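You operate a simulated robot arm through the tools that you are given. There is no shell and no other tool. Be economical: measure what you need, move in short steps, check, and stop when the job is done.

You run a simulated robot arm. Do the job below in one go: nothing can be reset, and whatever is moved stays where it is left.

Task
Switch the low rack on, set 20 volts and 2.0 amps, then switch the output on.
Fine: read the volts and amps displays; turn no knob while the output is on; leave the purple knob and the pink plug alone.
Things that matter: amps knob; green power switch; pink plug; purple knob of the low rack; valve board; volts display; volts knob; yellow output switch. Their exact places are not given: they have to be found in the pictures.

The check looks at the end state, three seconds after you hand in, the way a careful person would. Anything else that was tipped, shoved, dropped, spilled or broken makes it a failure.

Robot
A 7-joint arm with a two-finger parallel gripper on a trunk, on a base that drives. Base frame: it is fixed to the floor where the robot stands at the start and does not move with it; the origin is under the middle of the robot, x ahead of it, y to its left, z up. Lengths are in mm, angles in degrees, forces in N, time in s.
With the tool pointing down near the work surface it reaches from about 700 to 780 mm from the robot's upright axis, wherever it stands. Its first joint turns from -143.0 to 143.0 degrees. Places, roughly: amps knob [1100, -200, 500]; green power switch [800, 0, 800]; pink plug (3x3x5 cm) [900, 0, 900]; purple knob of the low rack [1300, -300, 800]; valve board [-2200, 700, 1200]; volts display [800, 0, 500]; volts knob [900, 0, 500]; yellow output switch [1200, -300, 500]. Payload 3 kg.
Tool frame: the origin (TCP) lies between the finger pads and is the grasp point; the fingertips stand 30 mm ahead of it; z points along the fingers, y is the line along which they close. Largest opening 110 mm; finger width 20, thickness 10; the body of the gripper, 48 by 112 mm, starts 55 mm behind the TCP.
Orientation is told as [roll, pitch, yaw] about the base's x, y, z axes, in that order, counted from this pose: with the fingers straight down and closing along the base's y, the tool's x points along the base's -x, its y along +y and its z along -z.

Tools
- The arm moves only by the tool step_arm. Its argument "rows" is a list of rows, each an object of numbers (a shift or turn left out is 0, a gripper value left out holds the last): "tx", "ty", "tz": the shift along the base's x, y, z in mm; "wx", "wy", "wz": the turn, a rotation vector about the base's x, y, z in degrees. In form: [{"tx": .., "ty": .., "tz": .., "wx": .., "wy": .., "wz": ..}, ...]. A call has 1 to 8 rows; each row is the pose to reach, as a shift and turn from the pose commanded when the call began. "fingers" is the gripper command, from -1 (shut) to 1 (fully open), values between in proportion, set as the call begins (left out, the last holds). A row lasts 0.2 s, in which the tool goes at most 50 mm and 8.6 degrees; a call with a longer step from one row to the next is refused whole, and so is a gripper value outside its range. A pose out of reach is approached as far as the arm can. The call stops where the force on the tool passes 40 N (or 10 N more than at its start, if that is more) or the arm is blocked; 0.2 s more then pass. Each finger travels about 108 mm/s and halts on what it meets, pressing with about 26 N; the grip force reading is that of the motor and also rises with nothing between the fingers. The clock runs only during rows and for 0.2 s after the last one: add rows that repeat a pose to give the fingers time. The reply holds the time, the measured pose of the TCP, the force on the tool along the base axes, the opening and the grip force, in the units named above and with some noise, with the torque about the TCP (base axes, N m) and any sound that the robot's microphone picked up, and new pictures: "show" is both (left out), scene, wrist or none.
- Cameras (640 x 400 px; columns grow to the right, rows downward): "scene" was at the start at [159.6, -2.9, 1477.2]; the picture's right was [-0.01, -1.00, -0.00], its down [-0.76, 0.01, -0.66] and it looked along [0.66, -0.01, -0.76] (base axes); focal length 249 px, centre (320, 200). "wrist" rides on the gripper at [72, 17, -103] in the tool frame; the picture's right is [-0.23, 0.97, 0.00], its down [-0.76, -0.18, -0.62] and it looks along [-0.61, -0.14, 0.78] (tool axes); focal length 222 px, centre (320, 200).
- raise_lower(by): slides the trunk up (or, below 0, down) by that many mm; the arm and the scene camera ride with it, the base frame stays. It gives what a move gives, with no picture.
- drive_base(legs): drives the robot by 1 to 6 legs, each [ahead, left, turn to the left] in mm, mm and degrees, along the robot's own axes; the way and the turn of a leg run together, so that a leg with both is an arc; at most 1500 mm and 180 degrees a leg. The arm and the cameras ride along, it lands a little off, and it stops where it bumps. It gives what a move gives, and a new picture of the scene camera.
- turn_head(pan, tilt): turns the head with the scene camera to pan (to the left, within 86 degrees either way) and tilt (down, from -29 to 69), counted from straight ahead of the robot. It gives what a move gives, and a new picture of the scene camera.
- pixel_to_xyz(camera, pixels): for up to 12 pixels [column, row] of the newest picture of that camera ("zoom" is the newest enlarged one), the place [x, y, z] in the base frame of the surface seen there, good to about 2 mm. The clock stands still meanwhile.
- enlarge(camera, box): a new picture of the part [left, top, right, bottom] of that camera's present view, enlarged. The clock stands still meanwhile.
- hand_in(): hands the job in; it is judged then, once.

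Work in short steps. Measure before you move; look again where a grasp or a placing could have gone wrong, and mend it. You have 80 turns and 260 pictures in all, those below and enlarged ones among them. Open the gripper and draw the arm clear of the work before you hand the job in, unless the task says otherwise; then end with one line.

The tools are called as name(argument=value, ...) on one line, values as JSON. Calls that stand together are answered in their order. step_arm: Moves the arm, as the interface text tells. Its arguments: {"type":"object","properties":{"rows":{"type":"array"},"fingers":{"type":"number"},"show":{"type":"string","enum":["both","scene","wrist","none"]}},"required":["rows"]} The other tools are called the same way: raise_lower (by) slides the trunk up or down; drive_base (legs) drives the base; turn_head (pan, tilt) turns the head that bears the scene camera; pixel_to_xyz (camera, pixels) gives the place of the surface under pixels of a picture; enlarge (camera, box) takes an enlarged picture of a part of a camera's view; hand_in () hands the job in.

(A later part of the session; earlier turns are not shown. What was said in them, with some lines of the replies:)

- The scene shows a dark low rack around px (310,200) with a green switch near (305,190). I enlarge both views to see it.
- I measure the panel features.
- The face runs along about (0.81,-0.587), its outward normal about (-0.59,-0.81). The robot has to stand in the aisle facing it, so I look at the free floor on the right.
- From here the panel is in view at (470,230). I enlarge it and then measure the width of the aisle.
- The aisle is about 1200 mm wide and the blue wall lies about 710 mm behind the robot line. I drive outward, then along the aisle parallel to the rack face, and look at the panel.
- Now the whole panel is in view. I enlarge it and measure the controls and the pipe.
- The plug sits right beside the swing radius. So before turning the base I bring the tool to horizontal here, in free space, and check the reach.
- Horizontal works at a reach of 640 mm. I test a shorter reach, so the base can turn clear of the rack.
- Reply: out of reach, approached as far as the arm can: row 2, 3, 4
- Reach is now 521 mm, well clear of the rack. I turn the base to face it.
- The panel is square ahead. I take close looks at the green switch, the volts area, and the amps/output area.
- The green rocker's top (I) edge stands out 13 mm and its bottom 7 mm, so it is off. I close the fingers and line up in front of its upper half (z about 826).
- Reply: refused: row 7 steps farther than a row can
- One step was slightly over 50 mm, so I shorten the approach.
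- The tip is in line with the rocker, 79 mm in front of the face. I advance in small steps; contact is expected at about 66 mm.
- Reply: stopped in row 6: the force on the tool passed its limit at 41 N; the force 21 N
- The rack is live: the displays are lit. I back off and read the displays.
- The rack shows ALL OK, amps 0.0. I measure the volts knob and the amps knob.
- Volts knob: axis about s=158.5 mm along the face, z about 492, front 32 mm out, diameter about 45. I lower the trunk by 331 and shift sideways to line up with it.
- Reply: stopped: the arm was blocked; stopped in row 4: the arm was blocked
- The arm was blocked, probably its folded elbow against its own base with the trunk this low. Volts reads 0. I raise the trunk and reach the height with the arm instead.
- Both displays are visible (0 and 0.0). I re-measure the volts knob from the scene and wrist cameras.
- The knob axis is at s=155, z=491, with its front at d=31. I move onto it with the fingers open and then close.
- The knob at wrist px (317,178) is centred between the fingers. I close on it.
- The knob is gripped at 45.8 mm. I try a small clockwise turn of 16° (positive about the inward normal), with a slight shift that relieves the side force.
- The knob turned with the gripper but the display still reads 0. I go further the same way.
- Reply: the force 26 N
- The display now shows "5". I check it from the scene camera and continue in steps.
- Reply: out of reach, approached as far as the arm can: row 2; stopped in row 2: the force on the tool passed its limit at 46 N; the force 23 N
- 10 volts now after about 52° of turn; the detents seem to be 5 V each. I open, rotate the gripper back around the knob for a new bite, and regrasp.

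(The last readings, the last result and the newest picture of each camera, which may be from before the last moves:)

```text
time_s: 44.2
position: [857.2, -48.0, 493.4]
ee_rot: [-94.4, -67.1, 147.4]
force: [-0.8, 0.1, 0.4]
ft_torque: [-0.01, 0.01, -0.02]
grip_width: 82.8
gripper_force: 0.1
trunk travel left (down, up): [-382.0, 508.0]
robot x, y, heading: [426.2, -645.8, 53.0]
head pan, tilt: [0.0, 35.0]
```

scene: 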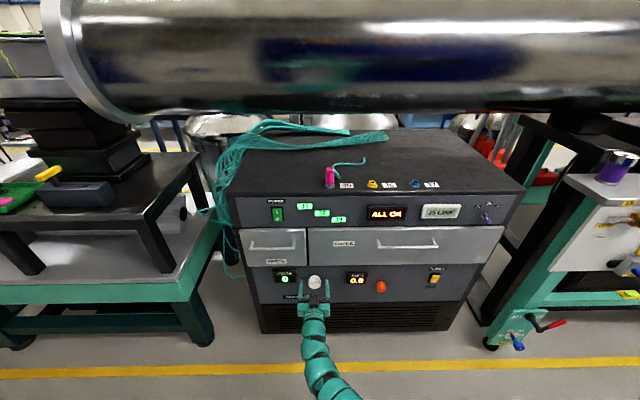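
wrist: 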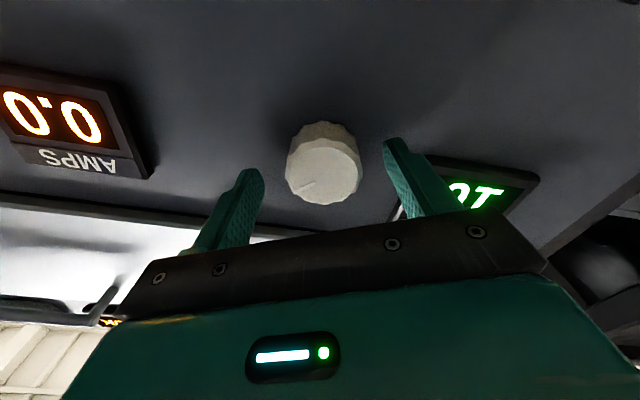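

10 V still holds. I grip here at -23° and then turn clockwise.

step_arm(rows=[{"tx": -1.5, "ty": 1, "tz": -1.5}, {"tx": -1.5, "ty": 1, "tz": -1.5}, {"tx": -1.5, "ty": 1, "tz": -1.5}, {"tx": -1.5, "ty": 1, "tz": -1.5}], fingers=-1, show="none")

step_arm(rows=[{"wx": 4.7, "wy": 6.5}, {"wx": 9.4, "wy": 12.9}, {"wx": 14.1, "wy": 19.4}, {"wx": 18.8, "wy": 25.9}, {"wx": 18.8, "wy": 25.9}], show="none")

enlarge(camera="scene", box=[260, 255, 380, 320])

```text
time_s: 45.2
position: [857.3, -47.2, 491.9]
ee_rot: [-94.3, -67.1, 147.5]
force: [-6.4, -1.6, -2.1]
ft_torque: [0.02, -0.02, 1.42]
grip_width: 44.8
gripper_force: 45.1
trunk travel left (down, up): [-382.0, 508.0]
robot x, y, heading: [428.1, -641.1, 53.0]
head pan, tilt: [0.0, 35.0]
```

```text
time_s: 46.4
position: [856.7, -47.1, 491.8]
ee_rot: [96.5, -80.5, -43.9]
force: [-9.3, -18.7, -5.9]
ft_torque: [0.19, -0.16, 1.03]
grip_width: 44.7
gripper_force: 45.0
trunk travel left (down, up): [-382.0, 508.0]
robot x, y, heading: [427.6, -647.9, 53.1]
head pan, tilt: [0.0, 35.0]
```

```text
5.33 times, centred on (320, 288) of scene
```

zoom: 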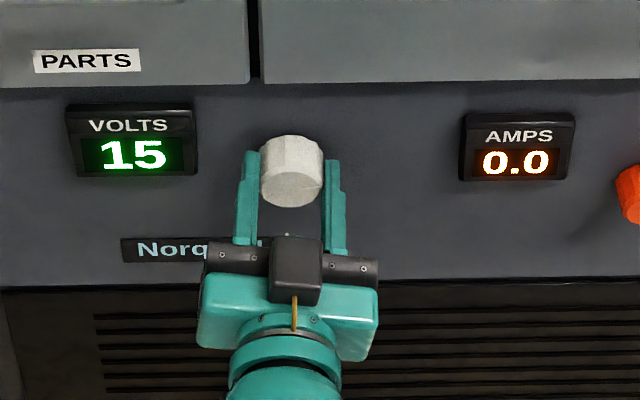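

15 V now. I turn a further 24°.

step_arm(rows=[{"wx": 4.7, "wy": 6.5}, {"wx": 9.4, "wy": 12.9}, {"wx": 14.1, "wy": 19.4}, {"wx": 14.1, "wy": 19.4}], show="none")

enlarge(camera="scene", box=[260, 255, 380, 320])

```text
time_s: 47.4
position: [857.7, -46.6, 490.8]
ee_rot: [90.6, -56.6, -38.3]
force: [0.5, -16.0, -14.9]
ft_torque: [0.29, -0.27, 0.65]
grip_width: 45.1
gripper_force: 45.0
trunk travel left (down, up): [-382.0, 508.0]
robot x, y, heading: [429.8, -646.0, 53.0]
head pan, tilt: [0.0, 35.0]
```

```text
5.33 times, centred on (320, 288) of scene
```

zoom: 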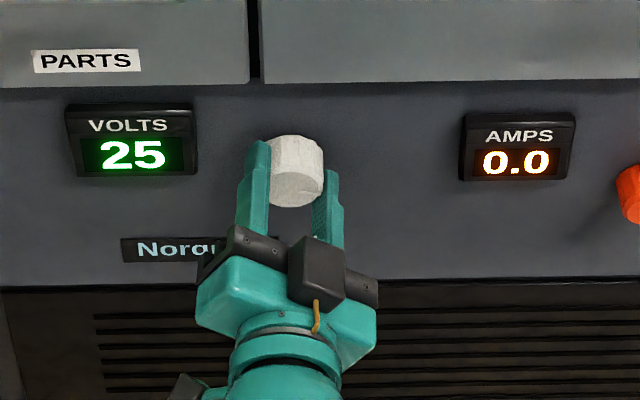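

It overshot to 25 V (about 20° per detent). I turn back 14°.

step_arm(rows=[{"wx": -4.1, "wy": -5.7}, {"wx": -8.2, "wy": -11.3}, {"wx": -8.2, "wy": -11.3}], show="none")

enlarge(camera="scene", box=[260, 255, 380, 320])

```text
time_s: 48.2
position: [857.2, -48.4, 491.2]
ee_rot: [92.4, -70.6, -39.9]
force: [0.8, -21.0, -14.7]
ft_torque: [0.54, -0.44, 0.53]
grip_width: 44.7
gripper_force: 44.9
trunk travel left (down, up): [-382.0, 508.0]
robot x, y, heading: [428.8, -645.3, 52.9]
head pan, tilt: [0.0, 35.0]
```

```text
5.33 times, centred on (320, 288) of scene
```

zoom: 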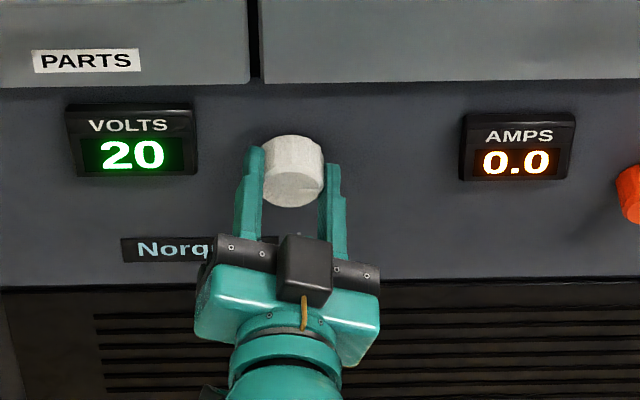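

20 V. I release and check that it stays.

step_arm(rows=[{}, {}, {}], fingers=0.5, show="none")

step_arm(rows=[{"tx": -24, "ty": -32}, {"tx": -47, "ty": -65}, {"tx": -65, "ty": -89}, {"tx": -65, "ty": -89}], show="none")

enlarge(camera="scene", box=[260, 255, 380, 320])

```text
time_s: 49.0
position: [857.0, -46.0, 493.1]
ee_rot: [92.6, -70.7, -40.0]
force: [-0.6, 0.0, -0.3]
ft_torque: [-0.01, 0.03, -0.01]
grip_width: 82.2
gripper_force: 0.0
trunk travel left (down, up): [-382.0, 508.0]
robot x, y, heading: [428.9, -649.2, 52.8]
head pan, tilt: [0.0, 35.0]
```

```text
time_s: 50.0
position: [790.0, -136.1, 492.7]
ee_rot: [92.6, -70.5, -40.0]
force: [0.2, -0.8, -0.4]
ft_torque: [0.03, 0.04, -0.02]
grip_width: 82.6
gripper_force: 0.1
trunk travel left (down, up): [-382.0, 508.0]
robot x, y, heading: [427.7, -647.7, 53.1]
head pan, tilt: [0.0, 35.0]
```

```text
5.33 times, centred on (320, 288) of scene
```

zoom: 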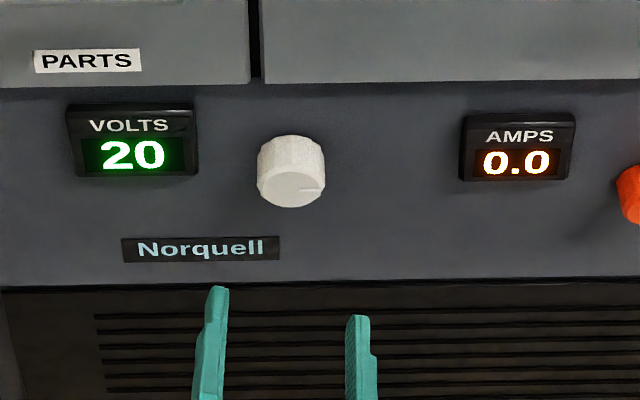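

20 V holds with its mark at 90°. Next is the amps knob, 255 mm to the right: I drive sideways and rotate the gripper back 60° for a full turning range.

drive_base(legs=[[0, -255, 0]])

step_arm(rows=[{"wx": -4.4, "wy": -6.1}, {"wx": -8.8, "wy": -12.1}, {"wx": -13.2, "wy": -18.2}, {"wx": -17.7, "wy": -24.2}, {"wx": -22.1, "wy": -30.3}, {"wx": -26.5, "wy": -36.4}, {"wx": -30.9, "wy": -42.4}, {"wx": -35.3, "wy": -48.5}], show="both")

pixel_to_xyz(camera="wrist", pixels=[[320, 100], [320, 130], [320, 150]])

```text
time_s: 51.9
position: [994.7, -289.3, 490.7]
ee_rot: [92.6, -70.6, -39.9]
force: [0.2, -0.7, 0.7]
ft_torque: [0.02, 0.01, 0.01]
grip_width: 82.4
gripper_force: 0.1
trunk travel left (down, up): [-382.0, 508.0]
robot x, y, heading: [633.4, -798.9, 53.0]
head pan, tilt: [0.0, 35.0]
```

scene: 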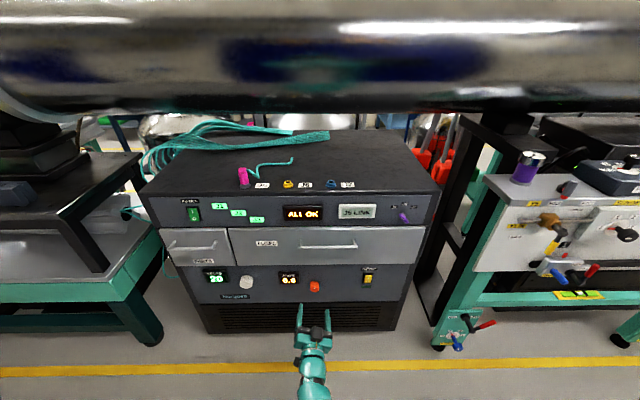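

```text
time_s: 53.7
position: [993.9, -289.1, 489.7]
ee_rot: [-92.5, -49.1, 145.8]
force: [0.2, -0.8, 0.4]
ft_torque: [0.01, 0.0, -0.02]
grip_width: 82.5
gripper_force: 0.0
trunk travel left (down, up): [-382.0, 508.0]
robot x, y, heading: [631.6, -802.0, 52.8]
head pan, tilt: [0.0, 35.0]
```

scene: 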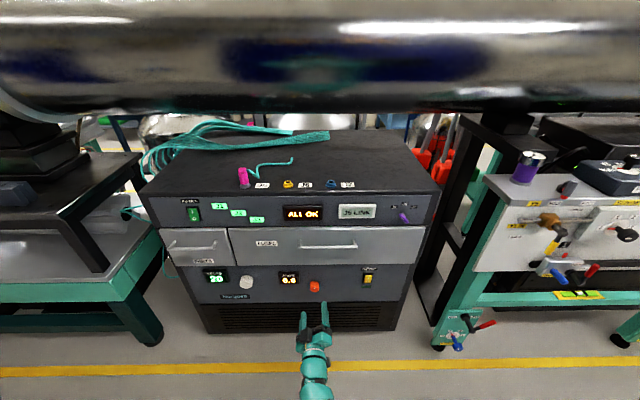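
wrist: 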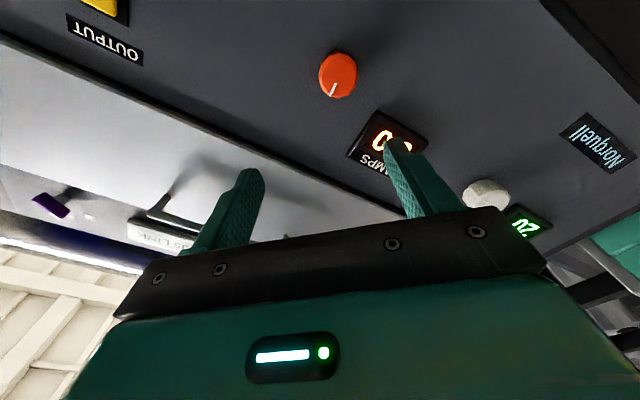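

```text
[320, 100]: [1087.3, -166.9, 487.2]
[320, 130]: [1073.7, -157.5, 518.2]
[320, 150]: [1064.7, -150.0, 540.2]
```

I measure the red knob in the wrist view at (338,76).

enlarge(camera="wrist", box=[300, 40, 380, 110])

pixel_to_xyz(camera="zoom", pixels=[[320, 220], [320, 180], [320, 260], [270, 220], [370, 220], [345, 200], [480, 200]])

```text
5.71 times, centred on (340, 75) of wrist
```

zoom: 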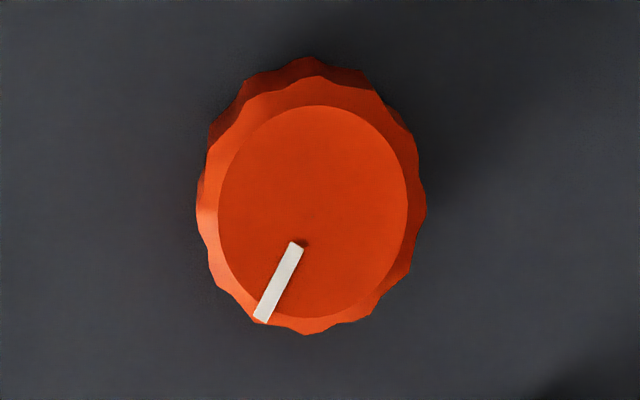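

```text
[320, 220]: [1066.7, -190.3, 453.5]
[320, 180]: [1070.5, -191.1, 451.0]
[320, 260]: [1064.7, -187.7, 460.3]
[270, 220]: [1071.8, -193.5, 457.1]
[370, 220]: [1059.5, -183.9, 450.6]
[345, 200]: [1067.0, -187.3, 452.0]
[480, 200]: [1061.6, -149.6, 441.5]
```

Knob axis at s=412, z=455, front d=29. I align in height first, then advance 116 mm.

step_arm(rows=[{"tx": 2, "ty": -1.5, "tz": -35}, {"tx": 24, "ty": 29, "tz": -35}, {"tx": 46, "ty": 60, "tz": -35}, {"tx": 60, "ty": 79, "tz": -35}, {"tx": 70.3, "ty": 92.2, "tz": -35}, {"tx": 70.3, "ty": 92.2, "tz": -35}], show="wrist")

enlarge(camera="scene", box=[190, 255, 390, 355])

```text
time_s: 55.1
position: [1068.2, -198.6, 456.9]
ee_rot: [-92.5, -49.4, 146.0]
force: [-0.1, 0.0, 0.5]
ft_torque: [-0.02, 0.0, 0.01]
grip_width: 82.3
gripper_force: 0.0
trunk travel left (down, up): [-382.0, 508.0]
robot x, y, heading: [636.9, -802.3, 53.1]
head pan, tilt: [0.0, 35.0]
```

wrist: 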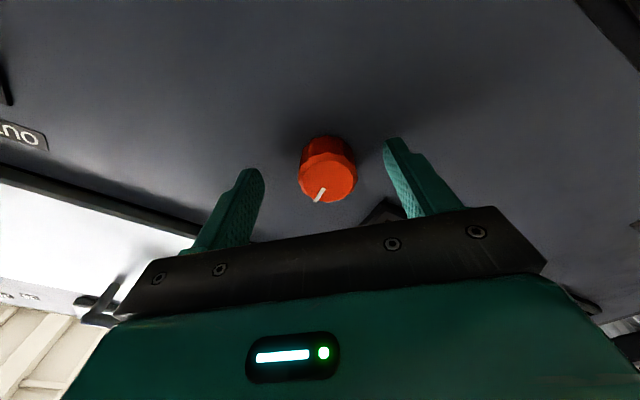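

```text
3.20 times, centred on (290, 305) of scene
```

zoom: 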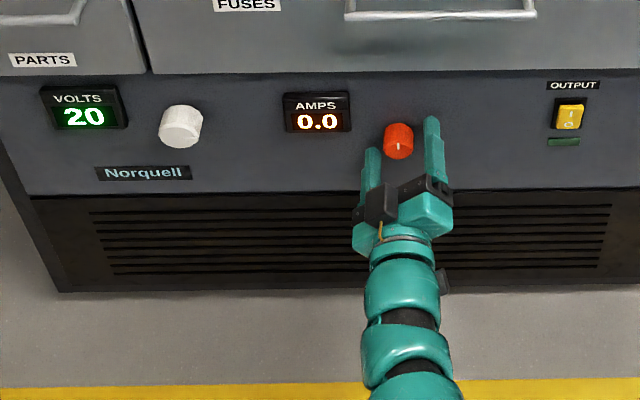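

In the wrist view the knob (327,168) sits slightly below the tool axis, so I lower 5 mm and close.

step_arm(rows=[{"tz": -5}, {"tz": -5}, {"tz": -5}, {"tz": -5}], fingers=-1, show="wrist")

```text
time_s: 56.1
position: [1066.0, -198.9, 451.2]
ee_rot: [-92.6, -49.3, 146.0]
force: [0.4, 3.3, 2.3]
ft_torque: [-0.4, 0.29, 0.85]
grip_width: 35.2
gripper_force: 44.9
trunk travel left (down, up): [-382.0, 508.0]
robot x, y, heading: [632.1, -799.8, 53.0]
head pan, tilt: [0.0, 35.0]
```

wrist: 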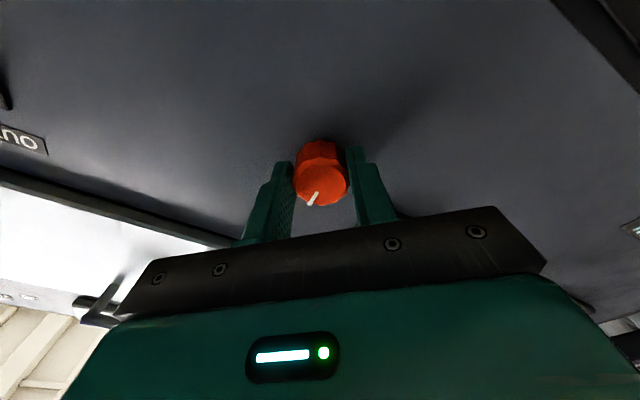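

Gripped at 35.2 mm with low side forces. I turn clockwise 32° and read.

step_arm(rows=[{"wx": 4.7, "wy": 6.5}, {"wx": 9.4, "wy": 12.9}, {"wx": 14.1, "wy": 19.4}, {"wx": 18.8, "wy": 25.9}, {"wx": 18.8, "wy": 25.9}], show="none")

enlarge(camera="scene", box=[190, 255, 390, 355])

```text
time_s: 57.3
position: [1063.5, -196.2, 450.2]
ee_rot: [-99.0, -81.4, 152.2]
force: [-14.0, -5.2, -1.9]
ft_torque: [0.29, -0.24, 1.19]
grip_width: 34.9
gripper_force: 45.4
trunk travel left (down, up): [-382.0, 508.0]
robot x, y, heading: [636.6, -800.3, 53.0]
head pan, tilt: [0.0, 35.0]
```

```text
3.20 times, centred on (290, 305) of scene
```

zoom: 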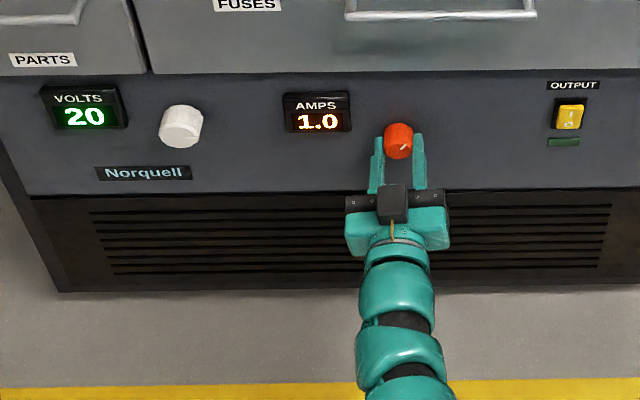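

1.0 A now. I turn another 16°.

step_arm(rows=[{"wx": 4.7, "wy": 6.5}, {"wx": 9.4, "wy": 12.9}, {"wx": 9.4, "wy": 12.9}], show="none")

enlarge(camera="scene", box=[190, 255, 390, 355])

```text
time_s: 58.1
position: [1062.1, -196.6, 451.2]
ee_rot: [98.7, -82.4, -45.5]
force: [-19.6, 4.2, -1.3]
ft_torque: [-0.24, 0.04, 1.46]
grip_width: 34.7
gripper_force: 45.4
trunk travel left (down, up): [-382.0, 508.0]
robot x, y, heading: [638.1, -803.9, 53.0]
head pan, tilt: [0.0, 35.0]
```

```text
3.20 times, centred on (290, 305) of scene
```

zoom: 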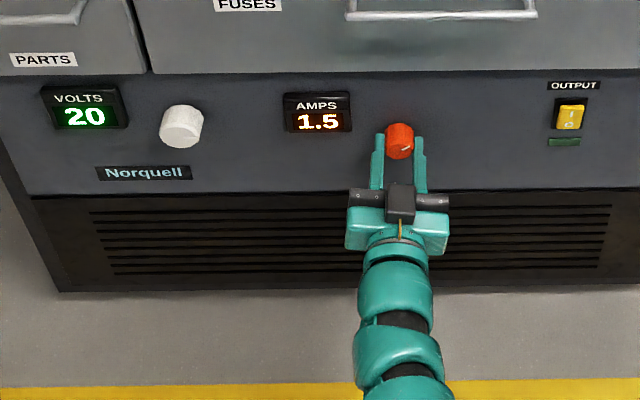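

1.5 A; 16° more, also nudging the tool to relieve the side force.

step_arm(rows=[{"wx": 4.7, "wy": 6.5, "tx": 0.8, "ty": -0.6}, {"wx": 9.4, "wy": 12.9, "tx": 0.8, "ty": -0.6}, {"wx": 9.4, "wy": 12.9, "tx": 0.8, "ty": -0.6}], show="none")

enlarge(camera="scene", box=[190, 255, 390, 355])

```text
time_s: 58.9
position: [1062.7, -195.4, 453.1]
ee_rot: [92.2, -66.5, -39.2]
force: [-32.7, 11.6, 6.2]
ft_torque: [0.46, -0.44, 1.59]
grip_width: 34.7
gripper_force: 44.5
trunk travel left (down, up): [-382.0, 508.0]
robot x, y, heading: [633.7, -804.6, 53.0]
head pan, tilt: [0.0, 35.0]
```

```text
3.20 times, centred on (290, 305) of scene
```

zoom: 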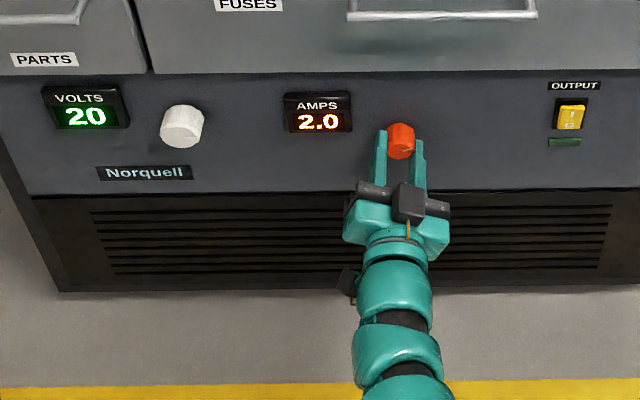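

2.0 A. I release, back off and verify that both displays hold.

step_arm(rows=[{}, {}, {}], fingers=0.5, show="none")

step_arm(rows=[{"tx": -24, "ty": -32}, {"tx": -47, "ty": -65}, {"tx": -65, "ty": -89}, {"tx": -65, "ty": -89}], show="none")

enlarge(camera="scene", box=[190, 255, 390, 355])

enlarge(camera="scene", box=[352, 262, 384, 287])

pixel_to_xyz(camera="zoom", pixels=[[320, 160], [320, 180], [320, 200], [320, 220], [320, 240], [320, 260], [320, 280], [200, 220], [450, 220]])

```text
time_s: 59.7
position: [1066.1, -197.2, 451.2]
ee_rot: [91.8, -66.7, -39.3]
force: [0.1, -0.1, 0.7]
ft_torque: [0.04, 0.0, 0.01]
grip_width: 82.6
gripper_force: 0.1
trunk travel left (down, up): [-382.0, 508.0]
robot x, y, heading: [637.6, -804.5, 52.8]
head pan, tilt: [0.0, 35.0]
```

```text
time_s: 60.7
position: [1002.1, -285.5, 451.4]
ee_rot: [91.9, -66.7, -39.1]
force: [0.1, 0.4, -0.1]
ft_torque: [0.0, -0.03, -0.01]
grip_width: 82.6
gripper_force: 0.0
trunk travel left (down, up): [-382.0, 508.0]
robot x, y, heading: [635.4, -802.1, 53.0]
head pan, tilt: [0.0, 35.0]
```

```text
3.20 times, centred on (290, 305) of scene
```

zoom: 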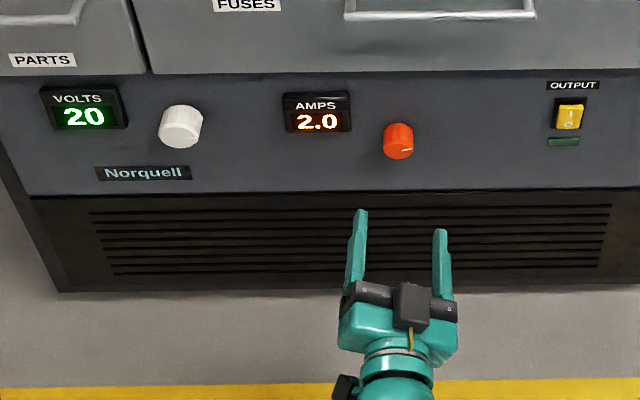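

```text
16.00 times, centred on (368, 274) of scene
```

zoom: 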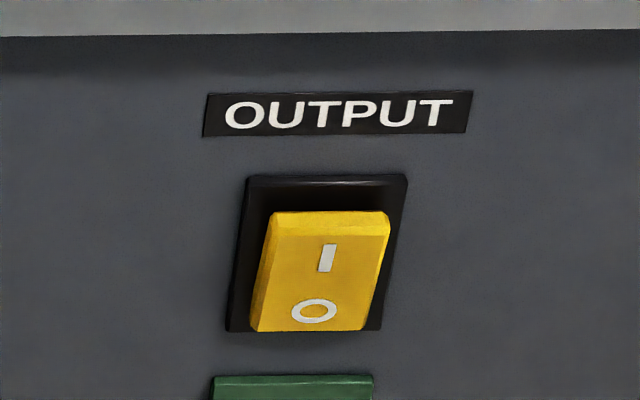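

```text
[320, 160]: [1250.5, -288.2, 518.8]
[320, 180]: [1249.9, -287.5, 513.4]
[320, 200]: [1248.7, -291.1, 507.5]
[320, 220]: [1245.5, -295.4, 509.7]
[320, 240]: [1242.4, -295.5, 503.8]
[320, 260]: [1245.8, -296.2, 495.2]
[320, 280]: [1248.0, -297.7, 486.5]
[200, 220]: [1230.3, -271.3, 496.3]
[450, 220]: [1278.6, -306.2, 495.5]
```

Settings hold: 20 V and 2.0 A. The yellow switch has its "I" at about s=616, z about 504, and it is off (top proud). I drive 203 right, close the fingers, and level and raise the gripper.

drive_base(legs=[[0, -203, 0]])

step_arm(rows=[{"wx": -4.6, "wy": -6.3, "tz": 20}, {"wx": -9.2, "wy": -12.6, "tz": 40}, {"wx": -13.7, "wy": -18.6, "tz": 55}, {"wx": -13.7, "wy": -18.6, "tz": 55}], fingers=-1, show="both")

enlarge(camera="wrist", box=[240, 20, 400, 220])

```text
time_s: 62.3
position: [1160.7, -405.5, 451.8]
ee_rot: [91.9, -66.7, -39.3]
force: [0.0, 0.1, -0.5]
ft_torque: [0.0, -0.01, 0.02]
grip_width: 82.6
gripper_force: 0.2
trunk travel left (down, up): [-382.0, 508.0]
robot x, y, heading: [788.6, -919.4, 52.9]
head pan, tilt: [0.0, 35.0]
```

scene: 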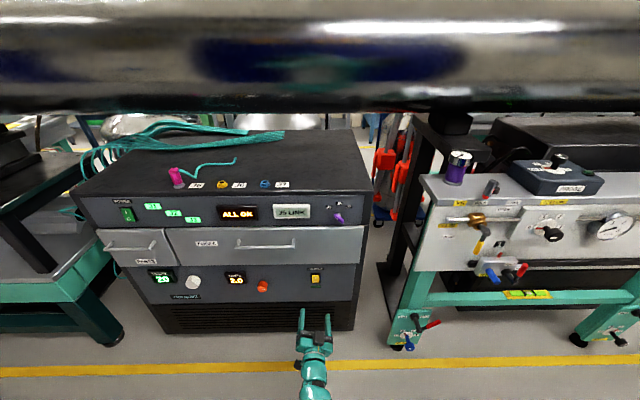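

```text
time_s: 63.3
position: [1160.3, -405.6, 505.1]
ee_rot: [174.1, -88.8, -121.5]
force: [-0.2, -0.8, -0.6]
ft_torque: [0.01, 0.0, -0.02]
grip_width: 0.2
gripper_force: 25.8
trunk travel left (down, up): [-382.0, 508.0]
robot x, y, heading: [797.9, -916.8, 52.7]
head pan, tilt: [0.0, 35.0]
```

scene: 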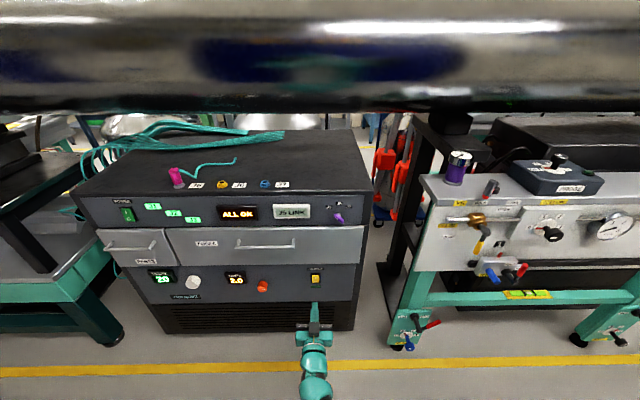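
wrist: 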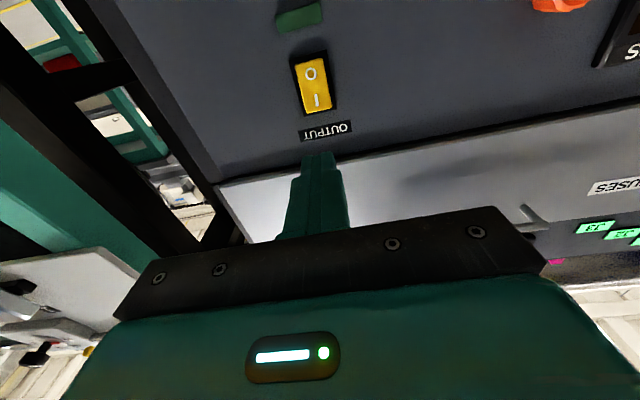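

```text
2.00 times, centred on (320, 120) of wrist
```

zoom: 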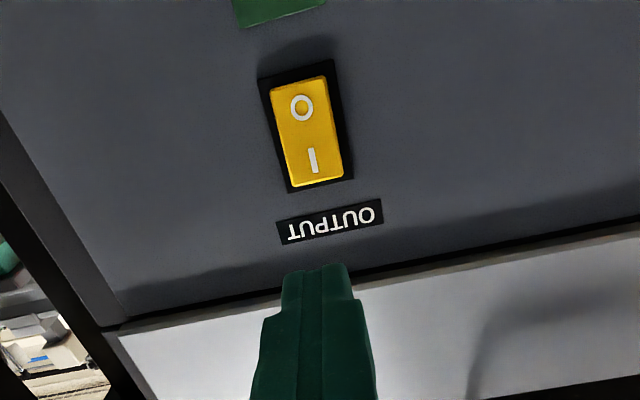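

I cross-check the yellow switch position from the wrist view.

pixel_to_xyz(camera="zoom", pixels=[[312, 160], [312, 180], [307, 130], [302, 107], [300, 85], [314, 172]])

```text
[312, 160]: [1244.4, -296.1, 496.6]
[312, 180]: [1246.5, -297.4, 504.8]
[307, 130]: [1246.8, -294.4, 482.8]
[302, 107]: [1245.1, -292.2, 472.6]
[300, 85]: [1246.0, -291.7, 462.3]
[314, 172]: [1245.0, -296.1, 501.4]
```

The "I" half is centred near z=499, s=616. I advance with a small correction, slowly near contact.

step_arm(rows=[{"tx": 3.2, "ty": -2.4, "tz": -4}, {"tx": 27, "ty": 30, "tz": -4}, {"tx": 50, "ty": 62, "tz": -4}, {"tx": 61, "ty": 77, "tz": -4}, {"tx": 64, "ty": 81, "tz": -4}, {"tx": 67, "ty": 85, "tz": -4}, {"tx": 69, "ty": 88, "tz": -4}, {"tx": 71, "ty": 91, "tz": -4}])

```text
time_s: 65.0
position: [1229.6, -317.9, 501.6]
ee_rot: [173.5, -88.8, -120.7]
force: [-11.2, -18.4, 10.4]
ft_torque: [0.04, -0.14, -0.02]
grip_width: 0.0
gripper_force: 25.6
trunk travel left (down, up): [-382.0, 508.0]
robot x, y, heading: [792.6, -919.4, 52.9]
head pan, tilt: [0.0, 35.0]
stopped in row 8: the force on the tool passed its limit at 50 N (the readings are from after the stop); the commanded pose is now the measured one
```

scene: 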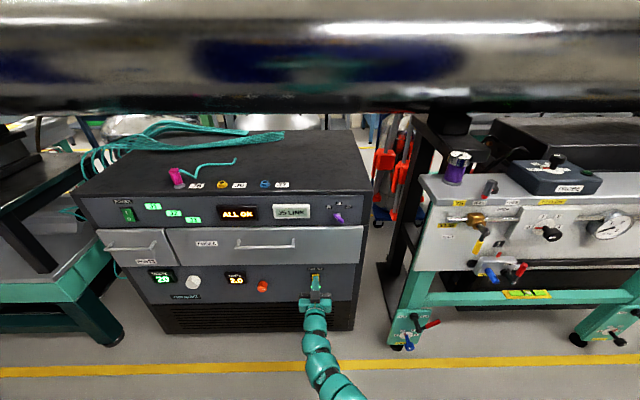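
wrist: 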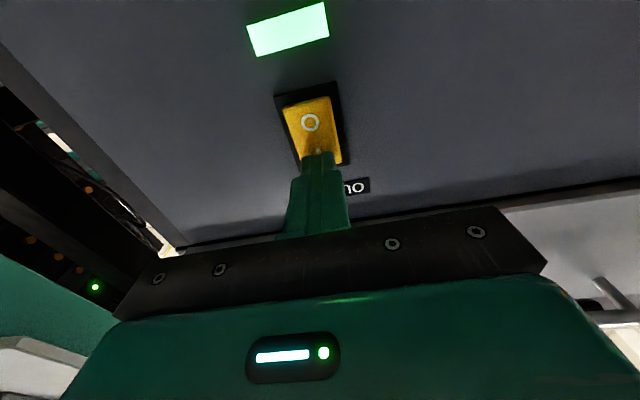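

The output lamp is lit. I back off and verify.

step_arm(rows=[{"tx": -23, "ty": -32}, {"tx": -47, "ty": -64}, {"tx": -70, "ty": -96}, {"tx": -80, "ty": -110}], fingers=-1, show="scene")

step_arm(rows=[{}, {}, {}, {}, {}], fingers=1, show="none")

enlarge(camera="scene", box=[80, 150, 380, 340])

enlarge(camera="scene", box=[140, 255, 340, 325])

```text
time_s: 66.0
position: [1148.5, -429.1, 501.3]
ee_rot: [167.0, -88.8, -114.2]
force: [1.3, 0.2, 0.0]
ft_torque: [0.02, 0.04, -0.02]
grip_width: 0.0
gripper_force: 26.1
trunk travel left (down, up): [-382.0, 508.0]
robot x, y, heading: [796.6, -923.4, 53.1]
head pan, tilt: [0.0, 35.0]
```

scene: 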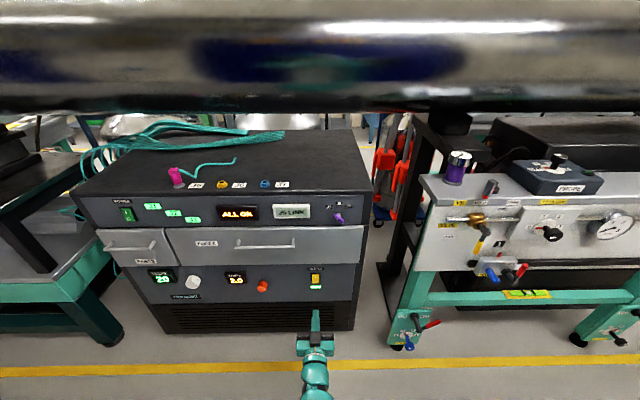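

```text
time_s: 67.2
position: [1148.7, -427.4, 500.6]
ee_rot: [170.1, -88.8, -117.5]
force: [-0.6, 0.2, 0.7]
ft_torque: [0.02, 0.0, -0.01]
grip_width: 109.9
gripper_force: 0.0
trunk travel left (down, up): [-382.0, 508.0]
robot x, y, heading: [795.6, -924.6, 53.2]
head pan, tilt: [0.0, 35.0]
```

```text
2.11 times, centred on (230, 245) of scene
```

zoom: 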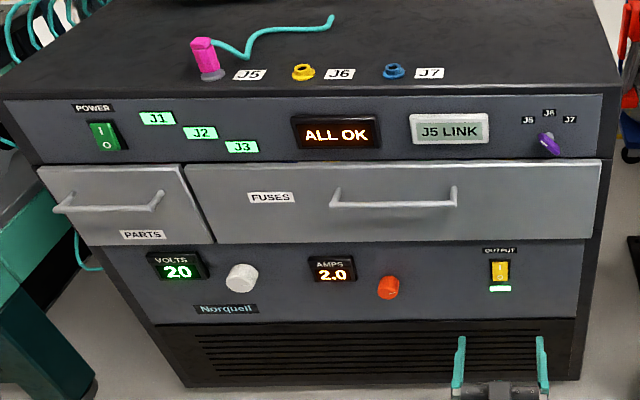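

```text
3.20 times, centred on (240, 290) of scene
```

zoom: 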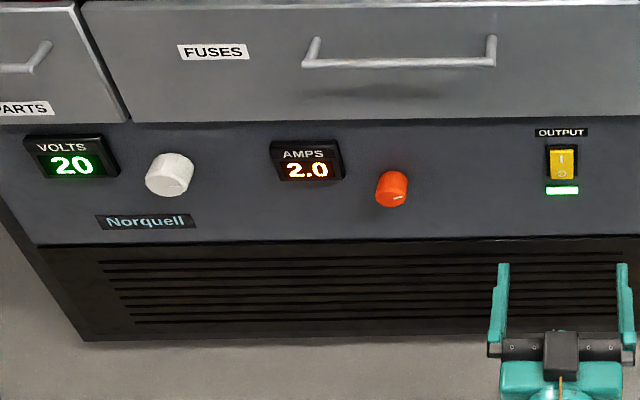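

The rack is on at 20 V and 2.0 A with the output lamp lit. The purple knob and pink plug were not touched, the gripper is open and the arm is clear, so I hand in.

hand_in()

```text
The job is handed in.
```

The low rack is on, set to 20 volts and 2.0 amps, and its output is on; no knob was turned with the output on, and the purple knob and pink plug were left alone.
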